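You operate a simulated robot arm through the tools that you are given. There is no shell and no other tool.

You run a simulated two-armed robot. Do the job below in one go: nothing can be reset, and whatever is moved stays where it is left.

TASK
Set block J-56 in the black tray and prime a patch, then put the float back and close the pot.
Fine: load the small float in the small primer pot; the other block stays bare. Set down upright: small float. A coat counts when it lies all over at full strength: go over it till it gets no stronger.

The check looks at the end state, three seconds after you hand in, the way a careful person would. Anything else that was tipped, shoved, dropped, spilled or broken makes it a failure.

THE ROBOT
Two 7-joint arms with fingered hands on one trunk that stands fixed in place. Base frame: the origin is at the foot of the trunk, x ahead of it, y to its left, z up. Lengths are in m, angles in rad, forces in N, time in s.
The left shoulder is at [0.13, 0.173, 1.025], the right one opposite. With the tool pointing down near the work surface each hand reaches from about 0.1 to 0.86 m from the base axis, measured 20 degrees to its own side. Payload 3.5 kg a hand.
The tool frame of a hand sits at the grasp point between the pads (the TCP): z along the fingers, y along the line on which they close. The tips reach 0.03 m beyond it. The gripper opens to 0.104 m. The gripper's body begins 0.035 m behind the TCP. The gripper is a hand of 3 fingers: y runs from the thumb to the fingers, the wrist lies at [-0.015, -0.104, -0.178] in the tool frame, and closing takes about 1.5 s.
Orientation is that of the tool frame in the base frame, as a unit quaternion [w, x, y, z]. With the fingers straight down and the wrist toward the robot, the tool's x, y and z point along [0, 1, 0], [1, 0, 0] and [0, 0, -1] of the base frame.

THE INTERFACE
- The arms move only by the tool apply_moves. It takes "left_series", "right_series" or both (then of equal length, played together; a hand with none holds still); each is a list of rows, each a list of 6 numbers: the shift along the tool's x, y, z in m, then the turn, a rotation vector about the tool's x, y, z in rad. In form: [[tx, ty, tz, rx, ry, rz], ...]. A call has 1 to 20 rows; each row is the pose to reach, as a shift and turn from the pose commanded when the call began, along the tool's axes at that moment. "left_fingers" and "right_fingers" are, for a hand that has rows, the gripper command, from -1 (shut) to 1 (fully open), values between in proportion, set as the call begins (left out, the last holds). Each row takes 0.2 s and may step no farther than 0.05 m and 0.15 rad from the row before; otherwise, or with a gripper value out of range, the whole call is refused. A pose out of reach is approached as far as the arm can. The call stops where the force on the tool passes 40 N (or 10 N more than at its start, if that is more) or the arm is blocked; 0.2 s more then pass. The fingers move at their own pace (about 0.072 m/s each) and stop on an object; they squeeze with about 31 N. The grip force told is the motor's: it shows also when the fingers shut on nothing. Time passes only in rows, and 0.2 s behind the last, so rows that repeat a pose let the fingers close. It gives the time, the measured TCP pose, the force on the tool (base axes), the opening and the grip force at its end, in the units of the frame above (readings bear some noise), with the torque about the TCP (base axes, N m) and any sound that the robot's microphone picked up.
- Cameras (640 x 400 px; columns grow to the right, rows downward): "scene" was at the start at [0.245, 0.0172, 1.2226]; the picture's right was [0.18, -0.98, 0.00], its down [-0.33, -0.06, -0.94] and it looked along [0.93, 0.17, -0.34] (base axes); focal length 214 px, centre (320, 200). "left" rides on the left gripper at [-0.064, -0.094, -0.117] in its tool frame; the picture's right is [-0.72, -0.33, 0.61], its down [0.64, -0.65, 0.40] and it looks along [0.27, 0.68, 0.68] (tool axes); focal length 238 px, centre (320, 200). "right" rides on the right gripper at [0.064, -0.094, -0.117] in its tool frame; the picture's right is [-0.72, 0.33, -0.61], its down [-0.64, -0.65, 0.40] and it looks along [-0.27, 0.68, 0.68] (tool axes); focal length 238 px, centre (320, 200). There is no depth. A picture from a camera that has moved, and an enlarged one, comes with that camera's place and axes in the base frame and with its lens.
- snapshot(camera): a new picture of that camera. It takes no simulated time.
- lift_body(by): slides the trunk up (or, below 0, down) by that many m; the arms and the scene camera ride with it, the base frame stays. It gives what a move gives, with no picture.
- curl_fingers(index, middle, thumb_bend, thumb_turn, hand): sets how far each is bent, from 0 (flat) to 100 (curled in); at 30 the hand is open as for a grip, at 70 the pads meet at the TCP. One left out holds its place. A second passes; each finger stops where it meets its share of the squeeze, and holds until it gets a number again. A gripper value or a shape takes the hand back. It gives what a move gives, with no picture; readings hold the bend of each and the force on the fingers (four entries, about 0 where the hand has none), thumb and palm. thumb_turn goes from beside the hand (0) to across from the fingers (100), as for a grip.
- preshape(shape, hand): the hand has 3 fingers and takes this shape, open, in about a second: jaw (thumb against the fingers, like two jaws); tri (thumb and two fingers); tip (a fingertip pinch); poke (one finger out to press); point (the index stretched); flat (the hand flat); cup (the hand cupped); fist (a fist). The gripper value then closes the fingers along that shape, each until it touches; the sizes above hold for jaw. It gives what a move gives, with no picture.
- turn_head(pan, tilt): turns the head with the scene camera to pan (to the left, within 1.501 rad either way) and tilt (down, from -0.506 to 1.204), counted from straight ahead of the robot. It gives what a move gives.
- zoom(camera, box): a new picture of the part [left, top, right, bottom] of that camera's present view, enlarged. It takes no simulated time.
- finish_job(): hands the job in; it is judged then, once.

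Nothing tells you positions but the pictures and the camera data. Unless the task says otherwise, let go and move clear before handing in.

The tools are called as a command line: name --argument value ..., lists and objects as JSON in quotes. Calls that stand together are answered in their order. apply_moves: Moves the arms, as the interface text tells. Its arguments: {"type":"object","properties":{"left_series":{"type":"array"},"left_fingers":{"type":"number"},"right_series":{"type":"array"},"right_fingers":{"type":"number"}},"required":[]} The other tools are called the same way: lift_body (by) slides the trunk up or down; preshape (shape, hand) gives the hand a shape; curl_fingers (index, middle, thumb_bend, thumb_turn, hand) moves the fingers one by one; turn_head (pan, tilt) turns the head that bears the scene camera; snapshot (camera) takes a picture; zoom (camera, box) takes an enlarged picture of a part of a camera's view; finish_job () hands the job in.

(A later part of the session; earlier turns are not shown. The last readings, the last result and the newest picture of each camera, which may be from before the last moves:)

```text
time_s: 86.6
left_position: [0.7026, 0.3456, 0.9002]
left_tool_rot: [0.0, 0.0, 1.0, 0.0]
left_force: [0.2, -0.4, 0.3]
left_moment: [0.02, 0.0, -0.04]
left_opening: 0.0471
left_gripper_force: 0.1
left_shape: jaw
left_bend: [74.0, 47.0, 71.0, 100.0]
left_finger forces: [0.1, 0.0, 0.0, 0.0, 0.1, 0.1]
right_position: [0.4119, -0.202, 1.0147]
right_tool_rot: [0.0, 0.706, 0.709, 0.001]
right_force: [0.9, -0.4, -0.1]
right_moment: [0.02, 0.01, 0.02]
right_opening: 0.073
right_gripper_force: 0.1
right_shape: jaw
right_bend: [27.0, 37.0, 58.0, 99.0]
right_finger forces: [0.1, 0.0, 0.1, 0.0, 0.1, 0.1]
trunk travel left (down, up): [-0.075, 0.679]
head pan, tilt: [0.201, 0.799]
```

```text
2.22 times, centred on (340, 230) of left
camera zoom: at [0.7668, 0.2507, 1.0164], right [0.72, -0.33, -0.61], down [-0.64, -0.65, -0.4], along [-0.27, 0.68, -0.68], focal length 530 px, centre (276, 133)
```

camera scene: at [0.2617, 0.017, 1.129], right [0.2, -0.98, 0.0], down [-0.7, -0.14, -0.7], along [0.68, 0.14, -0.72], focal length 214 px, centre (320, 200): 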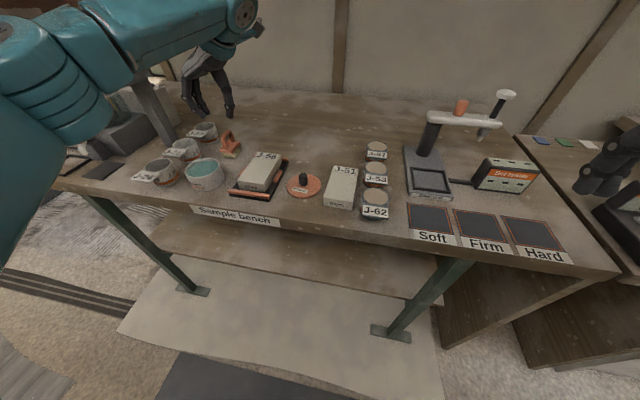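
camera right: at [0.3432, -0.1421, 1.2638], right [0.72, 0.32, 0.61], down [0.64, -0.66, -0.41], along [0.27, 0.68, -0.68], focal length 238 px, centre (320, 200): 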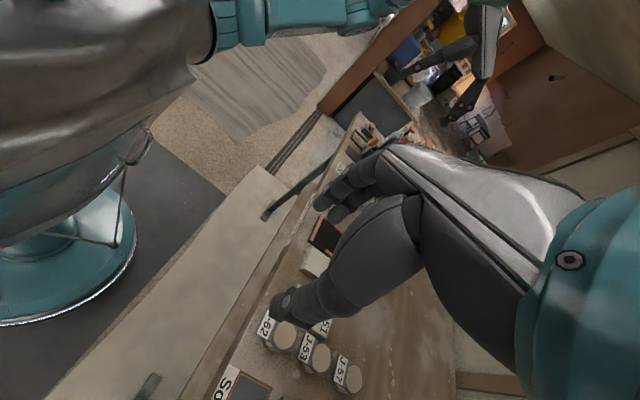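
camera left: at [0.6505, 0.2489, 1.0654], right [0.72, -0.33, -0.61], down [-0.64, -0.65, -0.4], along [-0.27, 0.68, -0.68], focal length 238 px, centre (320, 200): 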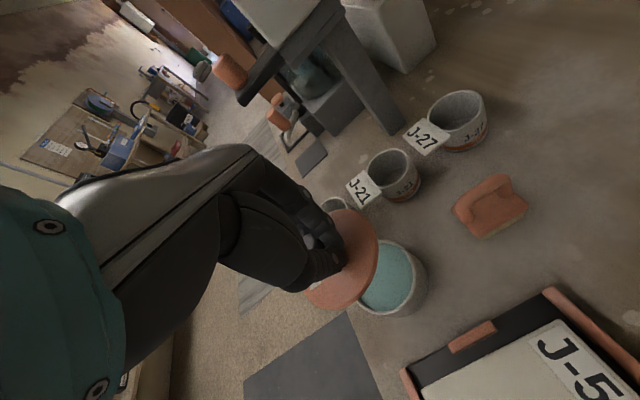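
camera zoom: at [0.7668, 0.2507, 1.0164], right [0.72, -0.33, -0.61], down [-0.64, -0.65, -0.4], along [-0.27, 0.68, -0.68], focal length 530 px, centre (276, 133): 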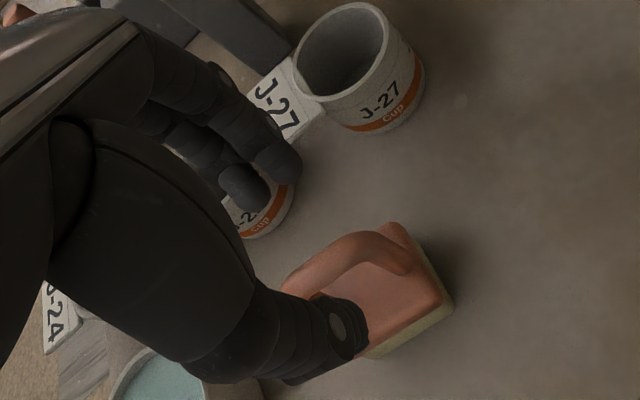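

The scene view puts the handle at y≈0.351; I'll centre there and lower so the pads straddle the bar with the tips just above the plate.

apply_moves --left_series '[[-0.001, 0.005, 0, 0, 0, 0], [-0.001, 0.005, 0.012, 0, 0, 0], [-0.001, 0.005, 0.024, 0, 0, 0], [-0.001, 0.005, 0.032, 0, 0, 0], [-0.001, 0.005, 0.037, 0, 0, 0], [-0.001, 0.005, 0.039, 0, 0, 0], [-0.001, 0.005, 0.039, 0, 0, 0]]'

zoom --camera "scene" --box '[190, 110, 260, 170]'

zoom --camera "left" --box '[240, 140, 440, 320]'

```text
time_s: 88.2
left_position: [0.7058, 0.3504, 0.8602]
left_tool_rot: [0.001, 0.001, 1.0, 0.0]
left_force: [-0.2, 0.1, 1.0]
left_moment: [-0.02, 0.0, 0.01]
left_opening: 0.0471
left_gripper_force: 0.0
left_shape: jaw
left_bend: [74.0, 47.0, 71.0, 100.0]
left_finger forces: [0.0, 0.0, 0.1, 0.0, 0.0, 0.1]
right_position: [0.412, -0.2028, 1.0152]
right_tool_rot: [0.0, 0.707, 0.708, 0.002]
right_force: [0.3, 0.8, 0.5]
right_moment: [0.02, 0.03, -0.02]
right_opening: 0.0729
right_gripper_force: 0.0
right_shape: jaw
right_bend: [27.0, 37.0, 58.0, 99.0]
right_finger forces: [0.0, 0.1, 0.0, 0.1, 0.0, 0.0]
trunk travel left (down, up): [-0.075, 0.679]
head pan, tilt: [0.201, 0.799]
```

```text
6.67 times, centred on (225, 140) of scene
camera zoom: at [0.2618, 0.0169, 1.129], right [0.2, -0.98, 0.0], down [-0.7, -0.14, -0.7], along [0.68, 0.14, -0.72], focal length 1430 px, centre (953, 600)
```

zoom: 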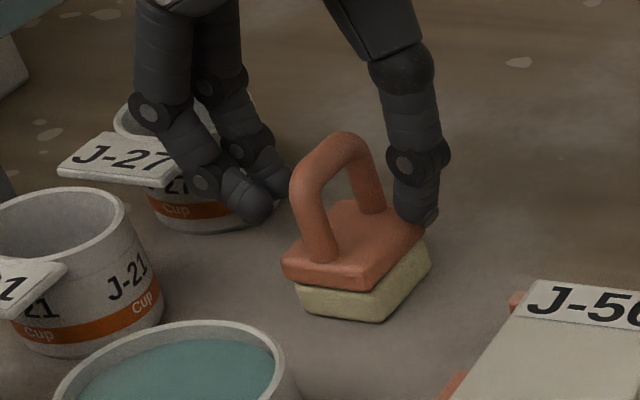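

```text
2.22 times, centred on (340, 230) of left
camera zoom: at [0.7697, 0.2549, 0.9766], right [0.72, -0.33, -0.61], down [-0.64, -0.65, -0.4], along [-0.27, 0.68, -0.68], focal length 530 px, centre (276, 133)
```

zoom: 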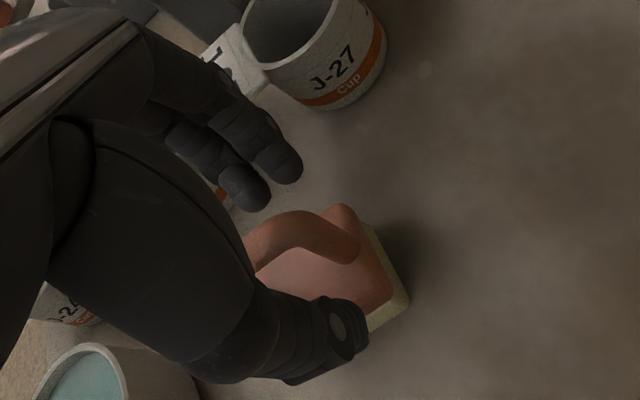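

Straddling the handle with no contact. Closing on it.

apply_moves --left_series '[[0, 0, 0, 0, 0, 0], [0, 0, 0, 0, 0, 0], [0, 0, 0, 0, 0, 0], [0, 0, 0, 0, 0, 0], [0, 0, 0, 0, 0, 0], [0, 0, 0, 0, 0, 0], [0, 0, 0, 0, 0, 0], [0, 0, 0, 0, 0, 0]]' --left_fingers -1

zoom --camera "scene" --box '[190, 110, 260, 170]'

zoom --camera "left" --box '[240, 140, 440, 320]'

```text
time_s: 90.0
left_position: [0.7047, 0.3501, 0.8616]
left_tool_rot: [0.0, 0.0, 1.0, 0.0]
left_force: [-0.3, 0.8, 1.7]
left_moment: [0.05, 0.04, -0.04]
left_opening: 0.0
left_gripper_force: 31.5
left_shape: jaw
left_bend: [70.0, 70.0, 73.0, 100.0]
left_finger forces: [0.0, 0.1, 0.0, 0.1, 0.7, 0.0]
right_position: [0.4116, -0.2027, 1.0153]
right_tool_rot: [0.0, 0.707, 0.708, 0.001]
right_force: [0.6, 0.0, 0.5]
right_moment: [-0.03, 0.0, 0.01]
right_opening: 0.0728
right_gripper_force: 0.0
right_shape: jaw
right_bend: [27.0, 37.0, 58.0, 99.0]
right_finger forces: [0.0, 0.0, 0.1, 0.0, 0.0, 0.0]
trunk travel left (down, up): [-0.075, 0.679]
head pan, tilt: [0.201, 0.799]
```

```text
6.67 times, centred on (225, 140) of scene
camera zoom: at [0.2616, 0.0168, 1.129], right [0.2, -0.98, 0.0], down [-0.7, -0.14, -0.7], along [0.68, 0.14, -0.72], focal length 1430 px, centre (953, 600)
```

zoom: 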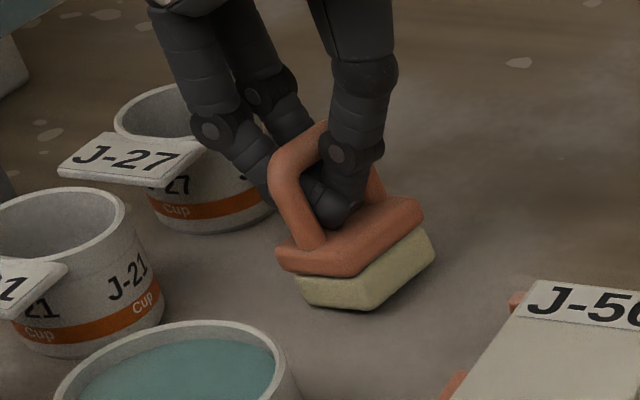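

```text
2.22 times, centred on (340, 230) of left
camera zoom: at [0.7695, 0.2549, 0.9768], right [0.72, -0.33, -0.61], down [-0.64, -0.65, -0.4], along [-0.27, 0.68, -0.68], focal length 530 px, centre (276, 133)
```

zoom: 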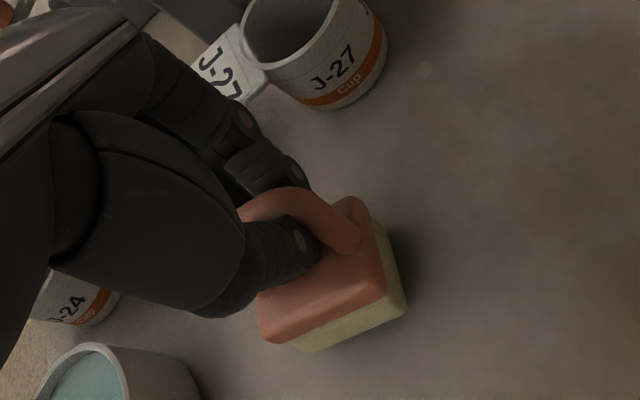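

The thumb slid through the arch opening under the bar and is tilting the float, so this grip is too low. I'll open slowly so the float settles back upright.

apply_moves --left_series '[[0, 0, 0, 0, 0, 0], [0, 0, 0, 0, 0, 0]]' --left_fingers -0.75

apply_moves --left_series '[[0, 0, 0, 0, 0, 0], [0, 0, 0, 0, 0, 0]]' --left_fingers -0.5

zoom --camera "scene" --box '[190, 110, 260, 170]'

```text
time_s: 90.6
left_position: [0.7055, 0.3509, 0.8597]
left_tool_rot: [0.001, 0.001, 1.0, 0.0]
left_force: [-0.3, 0.6, 0.7]
left_moment: [0.0, -0.02, -0.01]
left_opening: 0.0128
left_gripper_force: 0.1
left_shape: jaw
left_bend: [72.0, 63.0, 74.0, 100.0]
left_finger forces: [0.0, 0.0, 0.0, 0.1, 0.1, 0.0]
right_position: [0.412, -0.2029, 1.0154]
right_tool_rot: [0.0, 0.707, 0.707, 0.002]
right_force: [-0.2, 0.6, 0.4]
right_moment: [-0.03, -0.01, -0.03]
right_opening: 0.0731
right_gripper_force: 0.1
right_shape: jaw
right_bend: [27.0, 37.0, 58.0, 99.0]
right_finger forces: [0.1, 0.0, 0.1, 0.0, 0.1, 0.0]
trunk travel left (down, up): [-0.075, 0.679]
head pan, tilt: [0.201, 0.799]
```

```text
time_s: 91.2
left_position: [0.7052, 0.3508, 0.8608]
left_tool_rot: [0.0, 0.001, 1.0, 0.0]
left_force: [1.0, 0.2, -0.7]
left_moment: [-0.02, 0.0, 0.01]
left_opening: 0.0257
left_gripper_force: 0.0
left_shape: jaw
left_bend: [74.0, 56.0, 74.0, 100.0]
left_finger forces: [0.0, 0.0, 0.0, 0.0, 0.1, 0.0]
right_position: [0.4105, -0.2024, 1.0143]
right_tool_rot: [0.0, 0.707, 0.707, 0.001]
right_force: [1.0, 0.1, -0.6]
right_moment: [-0.01, -0.04, 0.03]
right_opening: 0.0735
right_gripper_force: 0.0
right_shape: jaw
right_bend: [27.0, 37.0, 58.0, 99.0]
right_finger forces: [0.0, 0.0, 0.1, 0.0, 0.1, 0.0]
trunk travel left (down, up): [-0.075, 0.679]
head pan, tilt: [0.201, 0.799]
```

```text
6.67 times, centred on (225, 140) of scene
camera zoom: at [0.2618, 0.0169, 1.129], right [0.2, -0.98, 0.0], down [-0.7, -0.14, -0.7], along [0.68, 0.14, -0.72], focal length 1430 px, centre (953, 600)
```

zoom: 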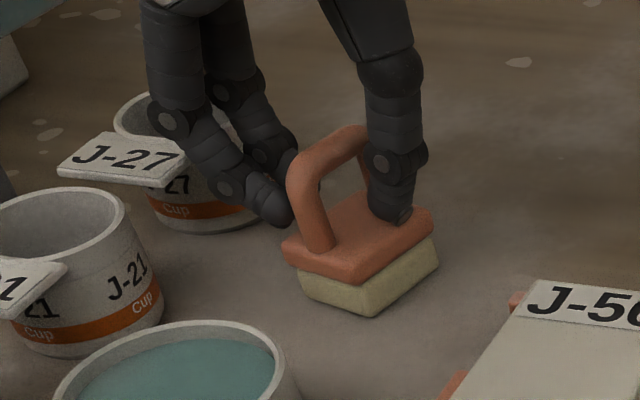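

apply_moves --left_series '[[0, 0, 0, 0, 0, 0], [0, 0, 0, 0, 0, 0], [0, 0, -0.02, 0, 0, 0], [0, 0, -0.04, 0, 0, 0], [0, 0, -0.06, 0, 0, 0]]' --left_fingers -0.1

zoom --camera "scene" --box '[200, 110, 260, 170]'

zoom --camera "left" --box '[280, 160, 440, 300]'

```text
time_s: 92.4
left_position: [0.7067, 0.3514, 0.9206]
left_tool_rot: [-0.001, 0.001, 1.0, 0.0]
left_force: [0.1, 0.2, -0.7]
left_moment: [0.0, 0.01, -0.02]
left_opening: 0.0461
left_gripper_force: 0.0
left_shape: jaw
left_bend: [74.0, 47.0, 71.0, 100.0]
left_finger forces: [0.0, 0.0, 0.0, 0.0, 0.0, 0.0]
right_position: [0.4119, -0.2019, 1.0144]
right_tool_rot: [0.0, 0.707, 0.707, 0.002]
right_force: [-0.1, 0.3, 0.0]
right_moment: [-0.01, 0.0, 0.01]
right_opening: 0.0728
right_gripper_force: 0.1
right_shape: jaw
right_bend: [27.0, 37.0, 58.0, 99.0]
right_finger forces: [0.0, 0.1, 0.0, 0.0, 0.0, 0.0]
trunk travel left (down, up): [-0.075, 0.679]
head pan, tilt: [0.201, 0.799]
```

```text
6.67 times, centred on (230, 140) of scene
camera zoom: at [0.2617, 0.0169, 1.129], right [0.2, -0.98, 0.0], down [-0.7, -0.14, -0.7], along [0.68, 0.14, -0.72], focal length 1430 px, centre (920, 600)
```

zoom: 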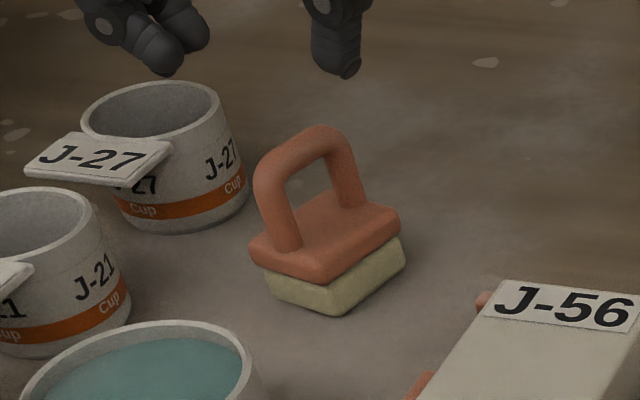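

```text
2.86 times, centred on (360, 230) of left
camera zoom: at [0.7707, 0.2554, 1.0365], right [0.72, -0.33, -0.61], down [-0.64, -0.65, -0.4], along [-0.27, 0.68, -0.68], focal length 681 px, centre (206, 114)
```

zoom: 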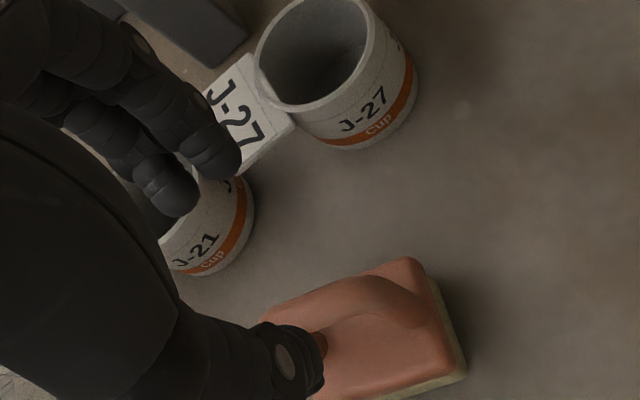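

The float settled upright but yawed about −0.2 rad, centred near [0.709, 0.352]. A better grip is along the handle's length, thumb and fingers on the outer faces of the two legs, so I'll turn the hand accordingly above it.

apply_moves --left_series '[[0, 0, -0.02, 0, 0, 0.147], [0, 0, -0.03, 0, 0, 0.294], [0, 0, -0.03, 0, 0, 0.441], [0, 0, -0.03, 0, 0, 0.588], [0, 0, -0.03, 0, 0, 0.735], [0, 0, -0.03, 0, 0, 0.882], [0, 0, -0.03, 0, 0, 1.029], [0, 0, -0.03, 0, 0, 1.176], [0, 0, -0.03, 0, 0, 1.323], [0, 0, -0.03, 0, 0, 1.47], [0, 0, -0.03, 0, 0, 1.617], [0, 0, -0.03, 0, 0, 1.77], [0, 0, -0.03, 0, 0, 1.77]]' --left_fingers 0.25

snapshot --camera "scene"

snapshot --camera "left"

```text
refused: row 12 steps farther than a row can; nothing moved
```

```text
taken
camera scene: at [0.2617, 0.0169, 1.129], right [0.2, -0.98, 0.0], down [-0.7, -0.14, -0.7], along [0.68, 0.14, -0.72], focal length 214 px, centre (320, 200)
```

scene: 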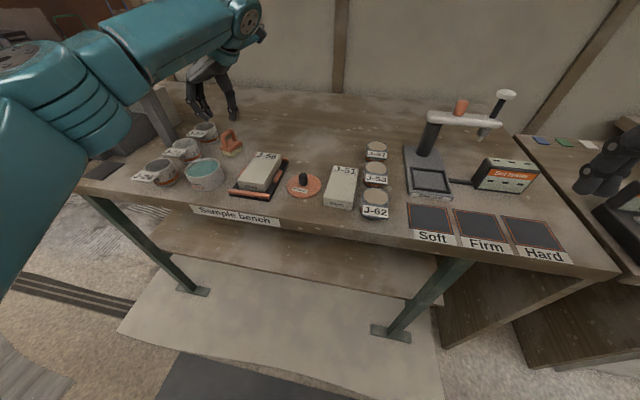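

```text
taken
camera left: at [0.7707, 0.2554, 1.0365], right [0.72, -0.33, -0.61], down [-0.64, -0.65, -0.4], along [-0.27, 0.68, -0.68], focal length 238 px, centre (320, 200)
```

left: 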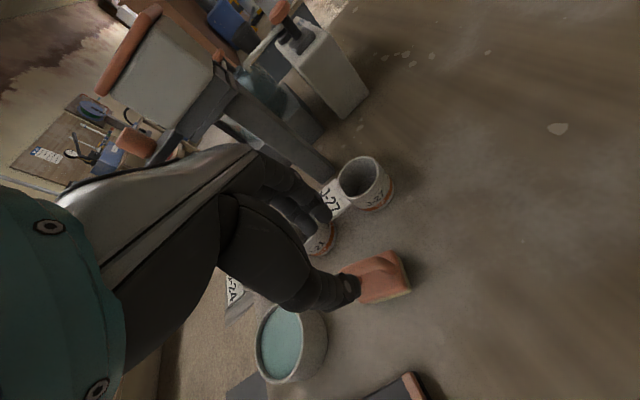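

apply_moves --left_series '[[0, 0, -0.02, 0, 0, 0.147], [0, 0, -0.03, 0, 0, 0.294], [0, 0, -0.03, 0, 0, 0.441], [0, 0, -0.03, 0, 0, 0.588], [0, 0, -0.03, 0, 0, 0.735], [0, 0, -0.03, 0, 0, 0.882], [0, 0, -0.03, 0, 0, 1.029], [0, 0, -0.03, 0, 0, 1.176], [0, 0, -0.03, 0, 0, 1.323], [0, 0, -0.03, 0, 0, 1.47], [0, 0, -0.03, 0, 0, 1.617], [0, 0, -0.03, 0, 0, 1.76], [0, 0, -0.03, 0, 0, 1.76]]' --left_fingers 0.25

snapshot --camera "scene"

snapshot --camera "left"

```text
time_s: 95.2
left_position: [0.7052, 0.3505, 0.9506]
left_tool_rot: [0.0, 0.772, 0.636, 0.0]
left_force: [-0.7, 0.4, -0.1]
left_moment: [0.0, 0.0, -0.02]
left_opening: 0.0647
left_gripper_force: 0.1
left_shape: jaw
left_bend: [28.0, 40.0, 63.0, 100.0]
left_finger forces: [0.0, 0.1, 0.1, 0.0, 0.0, 0.0]
right_position: [0.4122, -0.2023, 1.0161]
right_tool_rot: [-0.001, 0.706, 0.708, 0.001]
right_force: [0.0, 0.3, 0.8]
right_moment: [0.04, -0.01, 0.03]
right_opening: 0.0731
right_gripper_force: 0.2
right_shape: jaw
right_bend: [27.0, 37.0, 58.0, 99.0]
right_finger forces: [0.1, 0.0, 0.0, 0.0, 0.1, 0.0]
trunk travel left (down, up): [-0.075, 0.679]
head pan, tilt: [0.201, 0.799]
```

```text
taken
camera scene: at [0.2618, 0.0169, 1.129], right [0.2, -0.98, 0.0], down [-0.7, -0.14, -0.7], along [0.68, 0.14, -0.72], focal length 214 px, centre (320, 200)
```

scene: 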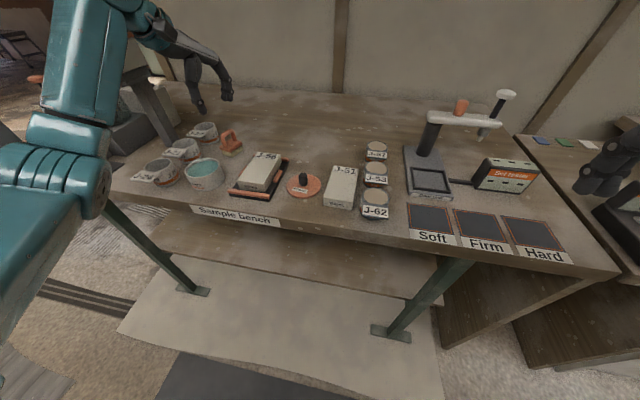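

```text
taken
camera left: at [0.6017, 0.3042, 1.0666], right [-0.46, -0.64, -0.61], down [-0.52, 0.75, -0.4], along [0.72, 0.13, -0.68], focal length 238 px, centre (320, 200)
```

left: 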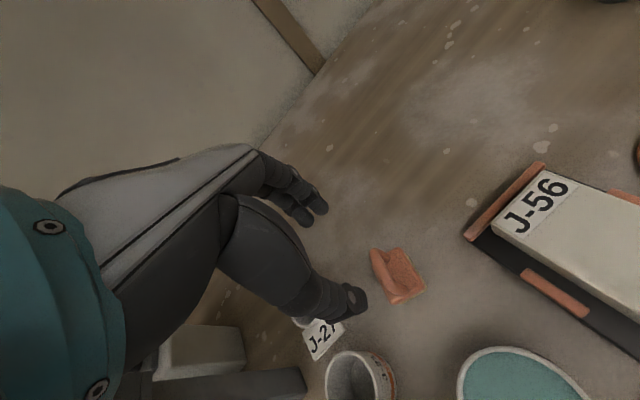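

This orientation keeps the arm out of the scene view, which helps. I'll zoom on the float and fingers for alignment.

zoom --camera "scene" --box '[180, 80, 260, 164]'

zoom --camera "scene" --box '[212, 122, 252, 162]'

```text
4.76 times, centred on (220, 122) of scene
camera zoom: at [0.2618, 0.0169, 1.129], right [0.2, -0.98, 0.0], down [-0.7, -0.14, -0.7], along [0.68, 0.14, -0.72], focal length 1021 px, centre (796, 571)
```

zoom: 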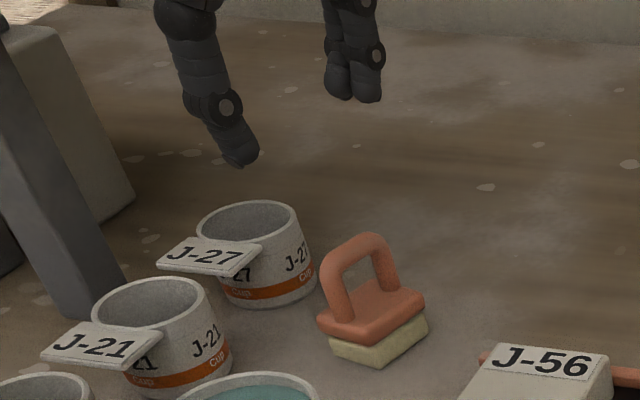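

```text
10.00 times, centred on (232, 142) of scene
camera zoom: at [0.2618, 0.0169, 1.129], right [0.2, -0.98, 0.0], down [-0.7, -0.14, -0.7], along [0.68, 0.14, -0.72], focal length 2145 px, centre (1200, 780)
```

zoom: 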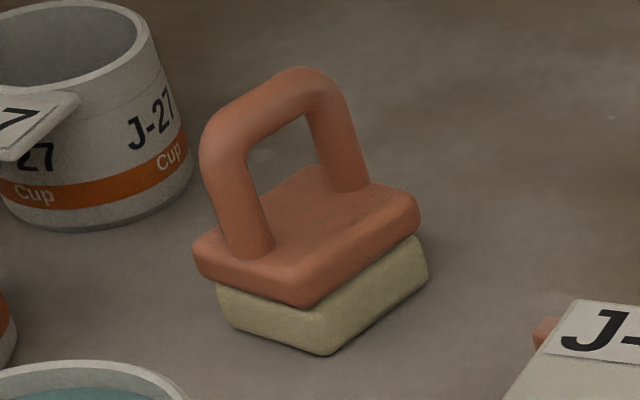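

Float centre ≈[0.7077, 0.350], yaw ≈−0.24. Aligning the hand and descending around the handle legs.

apply_moves --left_series '[[0, 0.0025, 0.01, 0, 0, 0.025], [0, 0.0025, 0.03, 0, 0, 0.05], [0, 0.0025, 0.05, 0, 0, 0.05], [0, 0.0025, 0.065, 0, 0, 0.05], [0, 0.0025, 0.075, 0, 0, 0.05], [0, 0.0025, 0.08, 0, 0, 0.05], [0, 0.0025, 0.08, 0, 0, 0.05]]'

zoom --camera "scene" --box '[202, 102, 262, 162]'

zoom --camera "left" --box '[240, 140, 440, 320]'

```text
time_s: 96.8
left_position: [0.7086, 0.3511, 0.8711]
left_tool_rot: [0.0, 0.787, 0.617, -0.001]
left_force: [-0.2, -1.2, 0.5]
left_moment: [0.01, -0.02, -0.02]
left_opening: 0.0642
left_gripper_force: 0.1
left_shape: jaw
left_bend: [28.0, 40.0, 63.0, 100.0]
left_finger forces: [0.1, 0.0, 0.0, 0.1, 0.0, 0.1]
right_position: [0.4127, -0.2022, 1.0143]
right_tool_rot: [0.0, 0.707, 0.708, 0.001]
right_force: [-0.1, 0.2, 0.3]
right_moment: [0.02, -0.01, -0.04]
right_opening: 0.0731
right_gripper_force: 0.1
right_shape: jaw
right_bend: [27.0, 37.0, 58.0, 99.0]
right_finger forces: [0.0, 0.0, 0.0, 0.0, 0.0, 0.0]
trunk travel left (down, up): [-0.075, 0.679]
head pan, tilt: [0.201, 0.799]
```

```text
6.67 times, centred on (232, 132) of scene
camera zoom: at [0.2618, 0.0169, 1.129], right [0.2, -0.98, 0.0], down [-0.7, -0.14, -0.7], along [0.68, 0.14, -0.72], focal length 1430 px, centre (907, 653)
```

zoom: 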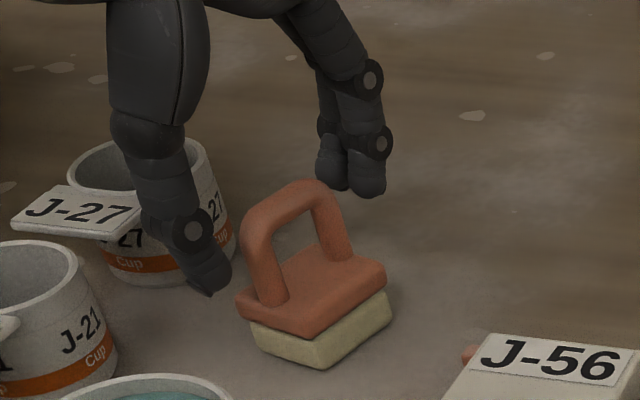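

```text
2.22 times, centred on (340, 230) of left
camera zoom: at [0.6014, 0.3103, 0.9874], right [-0.49, -0.62, -0.61], down [-0.48, 0.78, -0.4], along [0.73, 0.1, -0.68], focal length 530 px, centre (276, 133)
```

zoom: 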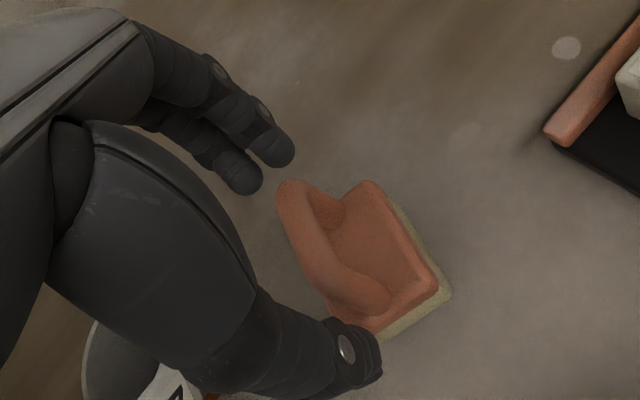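

The fingers' pinch centre sits ~6 mm toward tool +x from the TCP, which also explains the knob grip. I'll shift by that amount, lower to the legs, and recheck.

apply_moves --left_series '[[-0.0035, 0, 0, 0, 0, 0], [-0.007, 0, 0.002, 0, 0, 0], [-0.007, 0, 0.005, 0, 0, 0], [-0.007, 0, 0.007, 0, 0, 0], [-0.007, 0, 0.007, 0, 0, 0]]'

zoom --camera "scene" --box '[202, 102, 262, 162]'

zoom --camera "left" --box '[240, 140, 440, 320]'

```text
time_s: 98.0
left_position: [0.706, 0.3435, 0.8619]
left_tool_rot: [0.0, 0.787, 0.617, 0.0]
left_force: [0.0, 0.6, -0.2]
left_moment: [-0.01, -0.01, 0.03]
left_opening: 0.0646
left_gripper_force: 0.1
left_shape: jaw
left_bend: [28.0, 40.0, 63.0, 100.0]
left_finger forces: [0.1, 0.0, 0.1, 0.0, 0.0, 0.0]
right_position: [0.4121, -0.2031, 1.0153]
right_tool_rot: [0.0, 0.706, 0.708, 0.001]
right_force: [0.3, -0.9, -0.2]
right_moment: [0.02, -0.01, 0.02]
right_opening: 0.073
right_gripper_force: 0.1
right_shape: jaw
right_bend: [27.0, 37.0, 58.0, 99.0]
right_finger forces: [0.0, 0.0, 0.1, 0.0, 0.1, 0.0]
trunk travel left (down, up): [-0.075, 0.679]
head pan, tilt: [0.201, 0.799]
```

```text
6.67 times, centred on (232, 132) of scene
camera zoom: at [0.2618, 0.0169, 1.129], right [0.2, -0.98, 0.0], down [-0.7, -0.14, -0.7], along [0.68, 0.14, -0.72], focal length 1430 px, centre (907, 653)
```

zoom: 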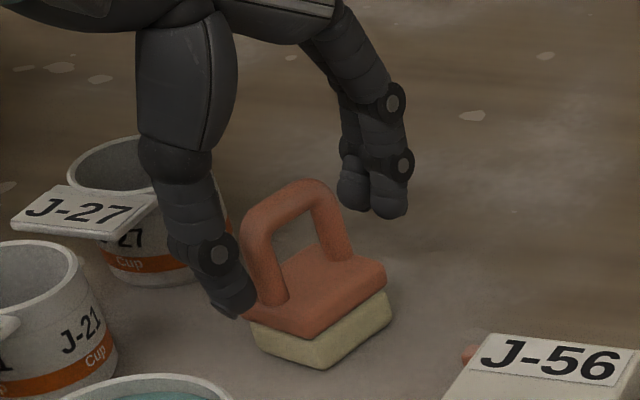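

```text
2.22 times, centred on (340, 230) of left
camera zoom: at [0.6006, 0.3027, 0.9794], right [-0.49, -0.62, -0.61], down [-0.48, 0.78, -0.4], along [0.73, 0.1, -0.68], focal length 530 px, centre (276, 133)
```

zoom: 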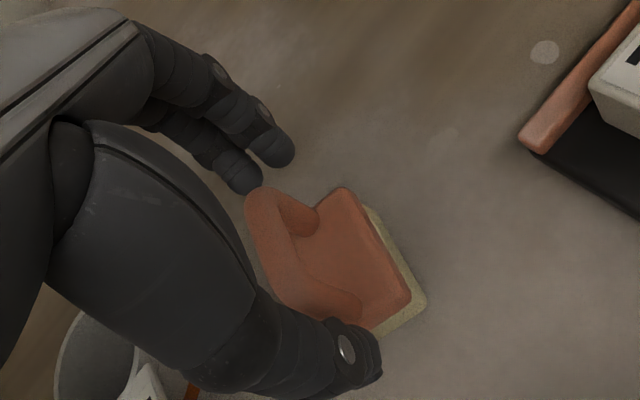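

Aligned: thumb at the near leg, fingers at the far leg. Closing.

apply_moves --left_series '[[0, 0, 0, 0, 0, 0], [0, 0, 0, 0, 0, 0], [0, 0, 0, 0, 0, 0], [0, 0, 0, 0, 0, 0], [0, 0, 0, 0, 0, 0], [0, 0, 0, 0, 0, 0], [0, 0, 0, 0, 0, 0]]' --left_fingers -1

zoom --camera "scene" --box '[202, 102, 262, 162]'

zoom --camera "left" --box '[240, 140, 440, 320]'

```text
time_s: 99.6
left_position: [0.7067, 0.3441, 0.8647]
left_tool_rot: [0.0, 0.787, 0.617, 0.0]
left_force: [0.7, -1.1, 4.2]
left_moment: [0.02, -0.09, -0.02]
left_opening: 0.0141
left_gripper_force: 30.3
left_shape: jaw
left_bend: [74.0, 64.0, 81.0, 100.0]
left_finger forces: [1.7, 13.8, 0.0, 0.0, 22.2, 0.0]
right_position: [0.4122, -0.2041, 1.0155]
right_tool_rot: [0.0, 0.706, 0.708, 0.0]
right_force: [0.2, 0.6, 0.2]
right_moment: [0.02, -0.01, 0.01]
right_opening: 0.0726
right_gripper_force: 0.1
right_shape: jaw
right_bend: [27.0, 37.0, 58.0, 99.0]
right_finger forces: [0.0, 0.0, 0.1, 0.1, 0.1, 0.1]
trunk travel left (down, up): [-0.075, 0.679]
head pan, tilt: [0.201, 0.799]
```

```text
6.67 times, centred on (232, 132) of scene
camera zoom: at [0.2615, 0.0166, 1.1291], right [0.2, -0.98, 0.0], down [-0.7, -0.14, -0.7], along [0.68, 0.14, -0.72], focal length 1430 px, centre (907, 653)
```

zoom: 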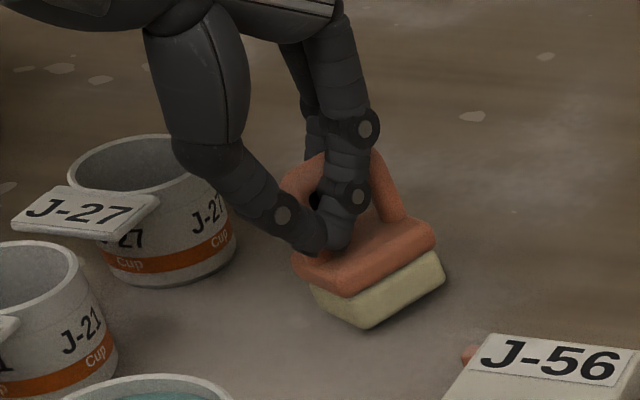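

```text
2.22 times, centred on (340, 230) of left
camera zoom: at [0.6003, 0.3024, 0.98], right [-0.49, -0.62, -0.61], down [-0.48, 0.78, -0.4], along [0.73, 0.1, -0.68], focal length 530 px, centre (276, 133)
```

zoom: 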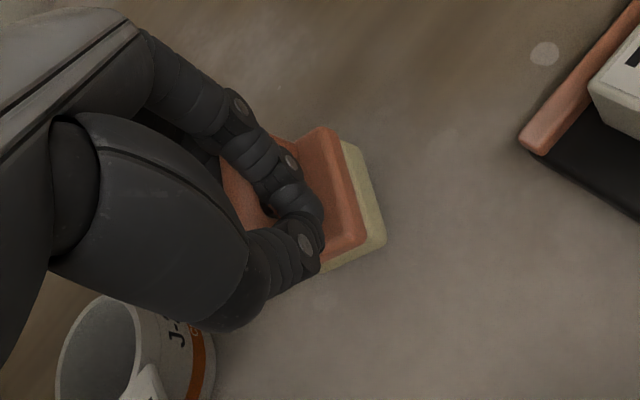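

The float swivelled, and the hand seems to be holding one leg. I'll look closer before deciding whether to keep or redo this grip.

zoom --camera "scene" --box '[222, 122, 258, 158]'

zoom --camera "left" --box '[290, 170, 400, 270]'

```text
11.11 times, centred on (240, 140) of scene
camera zoom: at [0.2615, 0.0166, 1.1291], right [0.2, -0.98, 0.0], down [-0.7, -0.14, -0.7], along [0.68, 0.14, -0.72], focal length 2383 px, centre (1209, 867)
```

zoom: 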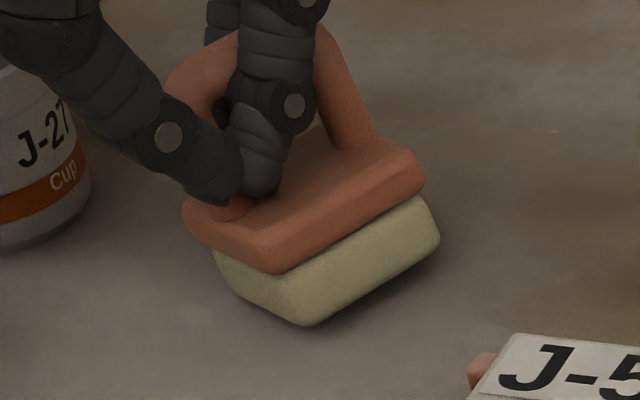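

```text
4.00 times, centred on (345, 220) of left
camera zoom: at [0.6003, 0.3024, 0.98], right [-0.49, -0.62, -0.61], down [-0.48, 0.78, -0.4], along [0.73, 0.1, -0.68], focal length 953 px, centre (220, 120)
```

zoom: 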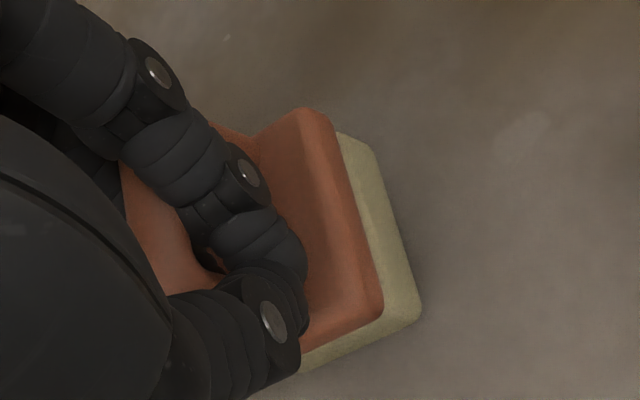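

That's a poor pinch on one leg, with the float tilted. I'll release slowly to let it settle.

apply_moves --left_series '[[0, 0, 0, 0, 0, 0], [0, 0, 0, 0, 0, 0]]' --left_fingers -0.6

apply_moves --left_series '[[0, 0, 0, 0, 0, 0], [0, 0, 0, 0, 0, 0]]' --left_fingers -0.3

zoom --camera "scene" --box '[222, 122, 258, 158]'

```text
time_s: 100.2
left_position: [0.7068, 0.3432, 0.862]
left_tool_rot: [0.0, 0.787, 0.617, -0.001]
left_force: [0.0, 0.3, 0.4]
left_moment: [0.0, 0.02, 0.02]
left_opening: 0.0205
left_gripper_force: 0.1
left_shape: jaw
left_bend: [73.0, 58.0, 74.0, 100.0]
left_finger forces: [3.2, 3.0, 0.0, 0.0, 0.1, 0.1]
right_position: [0.4121, -0.2032, 1.0147]
right_tool_rot: [0.001, 0.706, 0.708, 0.001]
right_force: [-0.3, 0.0, 0.5]
right_moment: [-0.01, -0.01, 0.0]
right_opening: 0.0729
right_gripper_force: 0.0
right_shape: jaw
right_bend: [27.0, 37.0, 58.0, 99.0]
right_finger forces: [0.0, 0.0, 0.0, 0.0, 0.0, 0.0]
trunk travel left (down, up): [-0.075, 0.679]
head pan, tilt: [0.201, 0.799]
```

```text
time_s: 100.8
left_position: [0.7069, 0.3434, 0.8627]
left_tool_rot: [0.0, 0.787, 0.617, 0.0]
left_force: [-0.6, 0.0, -1.5]
left_moment: [0.0, 0.03, -0.01]
left_opening: 0.0359
left_gripper_force: 0.0
left_shape: jaw
left_bend: [74.0, 50.0, 73.0, 100.0]
left_finger forces: [2.8, 3.0, 0.0, 0.0, 0.0, 0.1]
right_position: [0.4117, -0.2026, 1.0145]
right_tool_rot: [0.0, 0.706, 0.708, 0.001]
right_force: [-0.2, -0.4, 0.5]
right_moment: [0.01, 0.0, -0.03]
right_opening: 0.0729
right_gripper_force: 0.2
right_shape: jaw
right_bend: [27.0, 37.0, 58.0, 99.0]
right_finger forces: [0.0, 0.0, 0.0, 0.1, 0.0, 0.1]
trunk travel left (down, up): [-0.075, 0.679]
head pan, tilt: [0.201, 0.799]
```

```text
11.11 times, centred on (240, 140) of scene
camera zoom: at [0.2618, 0.0169, 1.1289], right [0.2, -0.98, 0.0], down [-0.7, -0.14, -0.7], along [0.68, 0.14, -0.72], focal length 2383 px, centre (1209, 867)
```

zoom: 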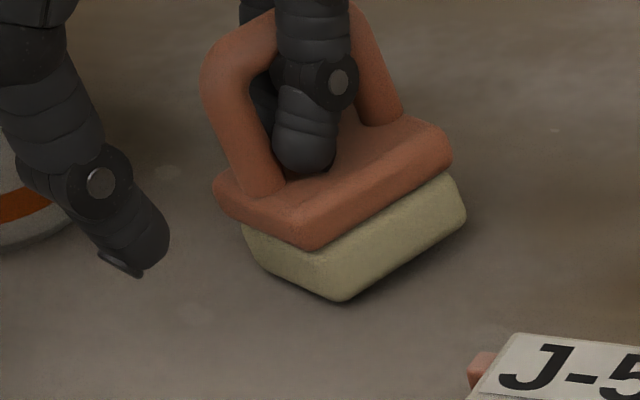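

Index and middle ended up on either side of the handle. I'll move the index finger outward on its own to free the handle.

curl_fingers --hand "left" --index 40

zoom --camera "scene" --box '[212, 112, 262, 162]'

zoom --camera "left" --box '[260, 150, 420, 290]'

```text
time_s: 101.8
left_position: [0.7062, 0.3442, 0.8639]
left_tool_rot: [0.0, 0.787, 0.617, 0.0]
left_force: [0.3, -1.0, -0.3]
left_moment: [0.01, 0.0, -0.01]
left_opening: 0.0523
left_gripper_force: 7.2
left_shape: fingers
left_bend: [44.0, 48.0, 73.0, 100.0]
left_finger forces: [7.3, 7.2, 0.0, 0.1, 0.0, 0.0]
right_position: [0.412, -0.2033, 1.0153]
right_tool_rot: [0.0, 0.707, 0.707, 0.0]
right_force: [-0.4, 0.2, -0.3]
right_moment: [0.0, 0.0, 0.01]
right_opening: 0.0728
right_gripper_force: 0.0
right_shape: jaw
right_bend: [27.0, 37.0, 58.0, 99.0]
right_finger forces: [0.0, 0.1, 0.0, 0.1, 0.1, 0.0]
trunk travel left (down, up): [-0.075, 0.679]
head pan, tilt: [0.201, 0.799]
```

```text
8.00 times, centred on (237, 137) of scene
camera zoom: at [0.2618, 0.0169, 1.129], right [0.2, -0.98, 0.0], down [-0.7, -0.14, -0.7], along [0.68, 0.14, -0.72], focal length 1716 px, centre (984, 704)
```

zoom: 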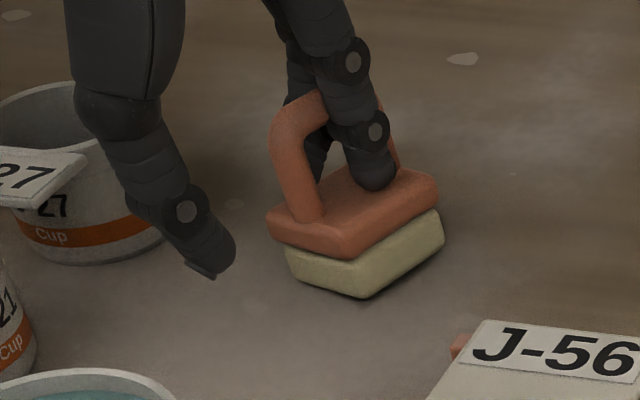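

```text
2.86 times, centred on (340, 220) of left
camera zoom: at [0.6006, 0.3027, 0.9795], right [-0.49, -0.62, -0.61], down [-0.48, 0.78, -0.4], along [0.73, 0.1, -0.68], focal length 681 px, centre (263, 143)
```

zoom: 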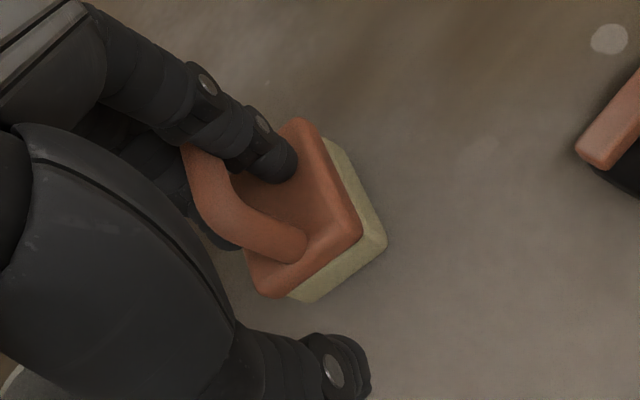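

The handle is wedged between index and middle. I'll curl the index back and open the middle to clear it.

curl_fingers --hand "left" --index 60 --middle 25

zoom --camera "scene" --box '[212, 112, 262, 162]'

zoom --camera "left" --box '[260, 150, 420, 290]'

```text
time_s: 102.8
left_position: [0.7063, 0.3436, 0.8643]
left_tool_rot: [0.0, 0.787, 0.617, 0.0]
left_force: [-1.0, -0.1, -0.2]
left_moment: [-0.02, -0.02, 0.0]
left_opening: 0.0313
left_gripper_force: 0.0
left_shape: fingers
left_bend: [60.0, 25.0, 73.0, 100.0]
left_finger forces: [0.1, 0.0, 0.1, 0.0, 0.1, 0.0]
right_position: [0.4116, -0.2038, 1.0142]
right_tool_rot: [0.0, 0.707, 0.707, 0.001]
right_force: [1.1, -0.1, 0.4]
right_moment: [-0.06, 0.02, 0.02]
right_opening: 0.073
right_gripper_force: 0.0
right_shape: jaw
right_bend: [27.0, 37.0, 58.0, 99.0]
right_finger forces: [0.0, 0.1, 0.1, 0.0, 0.1, 0.0]
trunk travel left (down, up): [-0.075, 0.679]
head pan, tilt: [0.201, 0.799]
```

```text
8.00 times, centred on (237, 137) of scene
camera zoom: at [0.2618, 0.0169, 1.129], right [0.2, -0.98, 0.0], down [-0.7, -0.14, -0.7], along [0.68, 0.14, -0.72], focal length 1716 px, centre (984, 704)
```

zoom: 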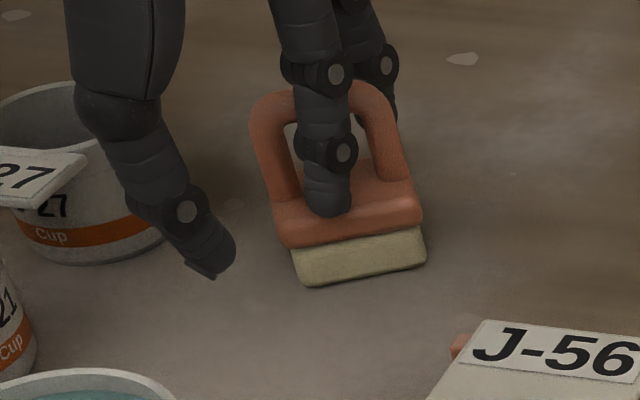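

```text
2.86 times, centred on (340, 220) of left
camera zoom: at [0.6006, 0.3027, 0.9795], right [-0.49, -0.62, -0.61], down [-0.48, 0.78, -0.4], along [0.73, 0.1, -0.68], focal length 681 px, centre (263, 143)
```

zoom: 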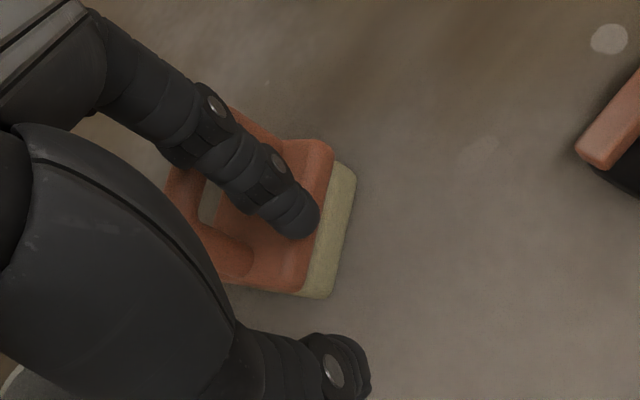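

The handle is free (zero finger forces) and has swivelled to lie roughly across my closing direction. I'll raise the hand straight up and re-measure.

apply_moves --left_series '[[0, 0, -0.01, 0, 0, 0], [0, 0, -0.02, 0, 0, 0], [0, 0, -0.035, 0, 0, 0], [0, 0, -0.05, 0, 0, 0], [0, 0, -0.07, 0, 0, 0], [0, 0, -0.09, 0, 0, 0]]'

zoom --camera "scene" --box '[212, 116, 262, 162]'

snapshot --camera "left"

```text
time_s: 104.2
left_position: [0.7047, 0.3424, 0.9529]
left_tool_rot: [-0.001, 0.787, 0.617, 0.0]
left_force: [1.4, -0.9, -1.4]
left_moment: [-0.04, -0.02, -0.03]
left_opening: 0.0317
left_gripper_force: 0.0
left_shape: fingers
left_bend: [60.0, 25.0, 73.0, 100.0]
left_finger forces: [0.0, 0.0, 0.0, 0.0, 0.0, 0.0]
right_position: [0.4114, -0.2031, 1.0142]
right_tool_rot: [0.0, 0.707, 0.707, 0.002]
right_force: [0.5, 0.1, 0.0]
right_moment: [0.01, 0.0, 0.0]
right_opening: 0.0729
right_gripper_force: 0.0
right_shape: jaw
right_bend: [27.0, 37.0, 58.0, 99.0]
right_finger forces: [0.1, 0.1, 0.0, 0.1, 0.0, 0.0]
trunk travel left (down, up): [-0.075, 0.679]
head pan, tilt: [0.201, 0.799]
```

```text
8.70 times, centred on (237, 139) of scene
camera zoom: at [0.2617, 0.0168, 1.129], right [0.2, -0.98, 0.0], down [-0.7, -0.14, -0.7], along [0.68, 0.14, -0.72], focal length 1865 px, centre (1042, 730)
```

zoom: 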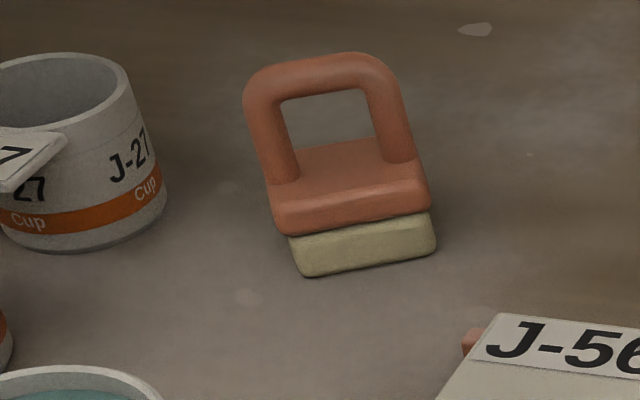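

```text
taken
camera left: at [0.599, 0.3015, 1.0692], right [-0.49, -0.62, -0.61], down [-0.48, 0.78, -0.4], along [0.73, 0.1, -0.68], focal length 238 px, centre (320, 200)
```

left: 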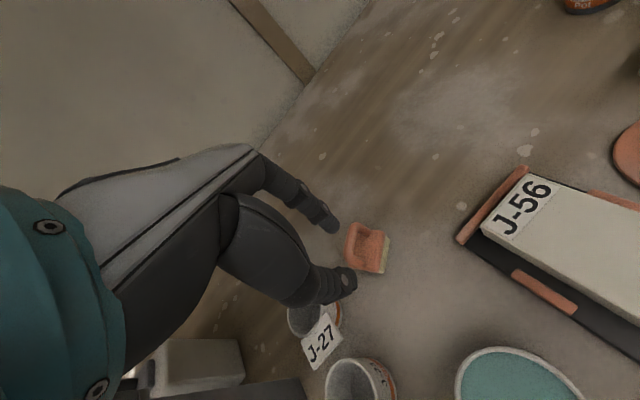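

The float stands upright at ≈[0.752, 0.345] with its handle now across direction (0.86, 0.51), bar centre z≈0.857. I'll turn the hand to close perpendicular to the bar and check tip heights at a small opening first.

apply_moves --left_series '[[0, 0, 0, 0, 0, -0.13], [0, 0, 0, 0, 0, -0.26], [0, 0, 0, 0, 0, -0.39], [0, 0, 0, 0, 0, -0.52], [0, 0, 0, 0, 0, -0.65], [0, 0, 0, 0, 0, -0.777], [0, 0, 0, 0, 0, -0.777]]' --left_fingers -0.55

zoom --camera "scene" --box '[200, 84, 270, 150]'

zoom --camera "left" --box '[240, 140, 440, 320]'

```text
time_s: 105.8
left_position: [0.7066, 0.3439, 0.9538]
left_tool_rot: [-0.001, 0.493, 0.87, -0.001]
left_force: [-0.8, -0.9, 0.2]
left_moment: [0.01, 0.01, 0.0]
left_opening: 0.0239
left_gripper_force: 0.1
left_shape: jaw
left_bend: [73.0, 57.0, 74.0, 100.0]
left_finger forces: [0.0, 0.1, 0.0, 0.0, 0.0, 0.1]
right_position: [0.4115, -0.2021, 1.0147]
right_tool_rot: [0.0, 0.706, 0.708, 0.001]
right_force: [0.0, -0.2, 0.2]
right_moment: [0.0, 0.01, 0.0]
right_opening: 0.073
right_gripper_force: 0.1
right_shape: jaw
right_bend: [27.0, 37.0, 58.0, 99.0]
right_finger forces: [0.0, 0.0, 0.0, 0.0, 0.0, 0.1]
trunk travel left (down, up): [-0.075, 0.679]
head pan, tilt: [0.201, 0.799]
```

```text
6.06 times, centred on (235, 117) of scene
camera zoom: at [0.2618, 0.0168, 1.129], right [0.2, -0.98, 0.0], down [-0.7, -0.14, -0.7], along [0.68, 0.14, -0.72], focal length 1300 px, centre (835, 703)
```

zoom: 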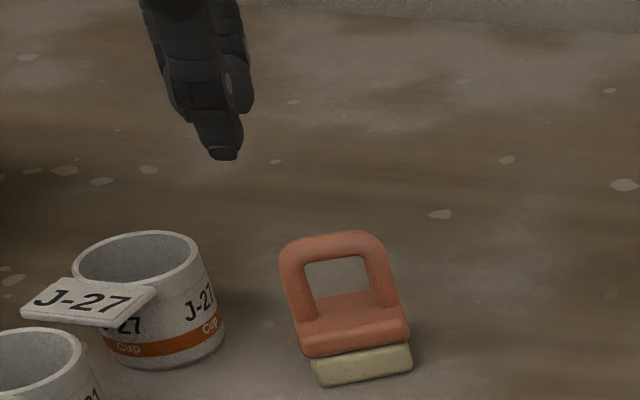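

```text
2.22 times, centred on (340, 230) of left
camera zoom: at [0.6588, 0.2388, 1.0703], right [0.09, -0.78, -0.61], down [-0.89, 0.22, -0.4], along [0.45, 0.58, -0.68], focal length 530 px, centre (276, 133)
```

zoom: 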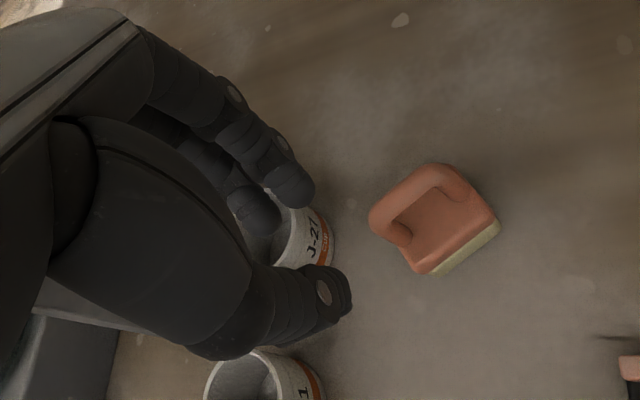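

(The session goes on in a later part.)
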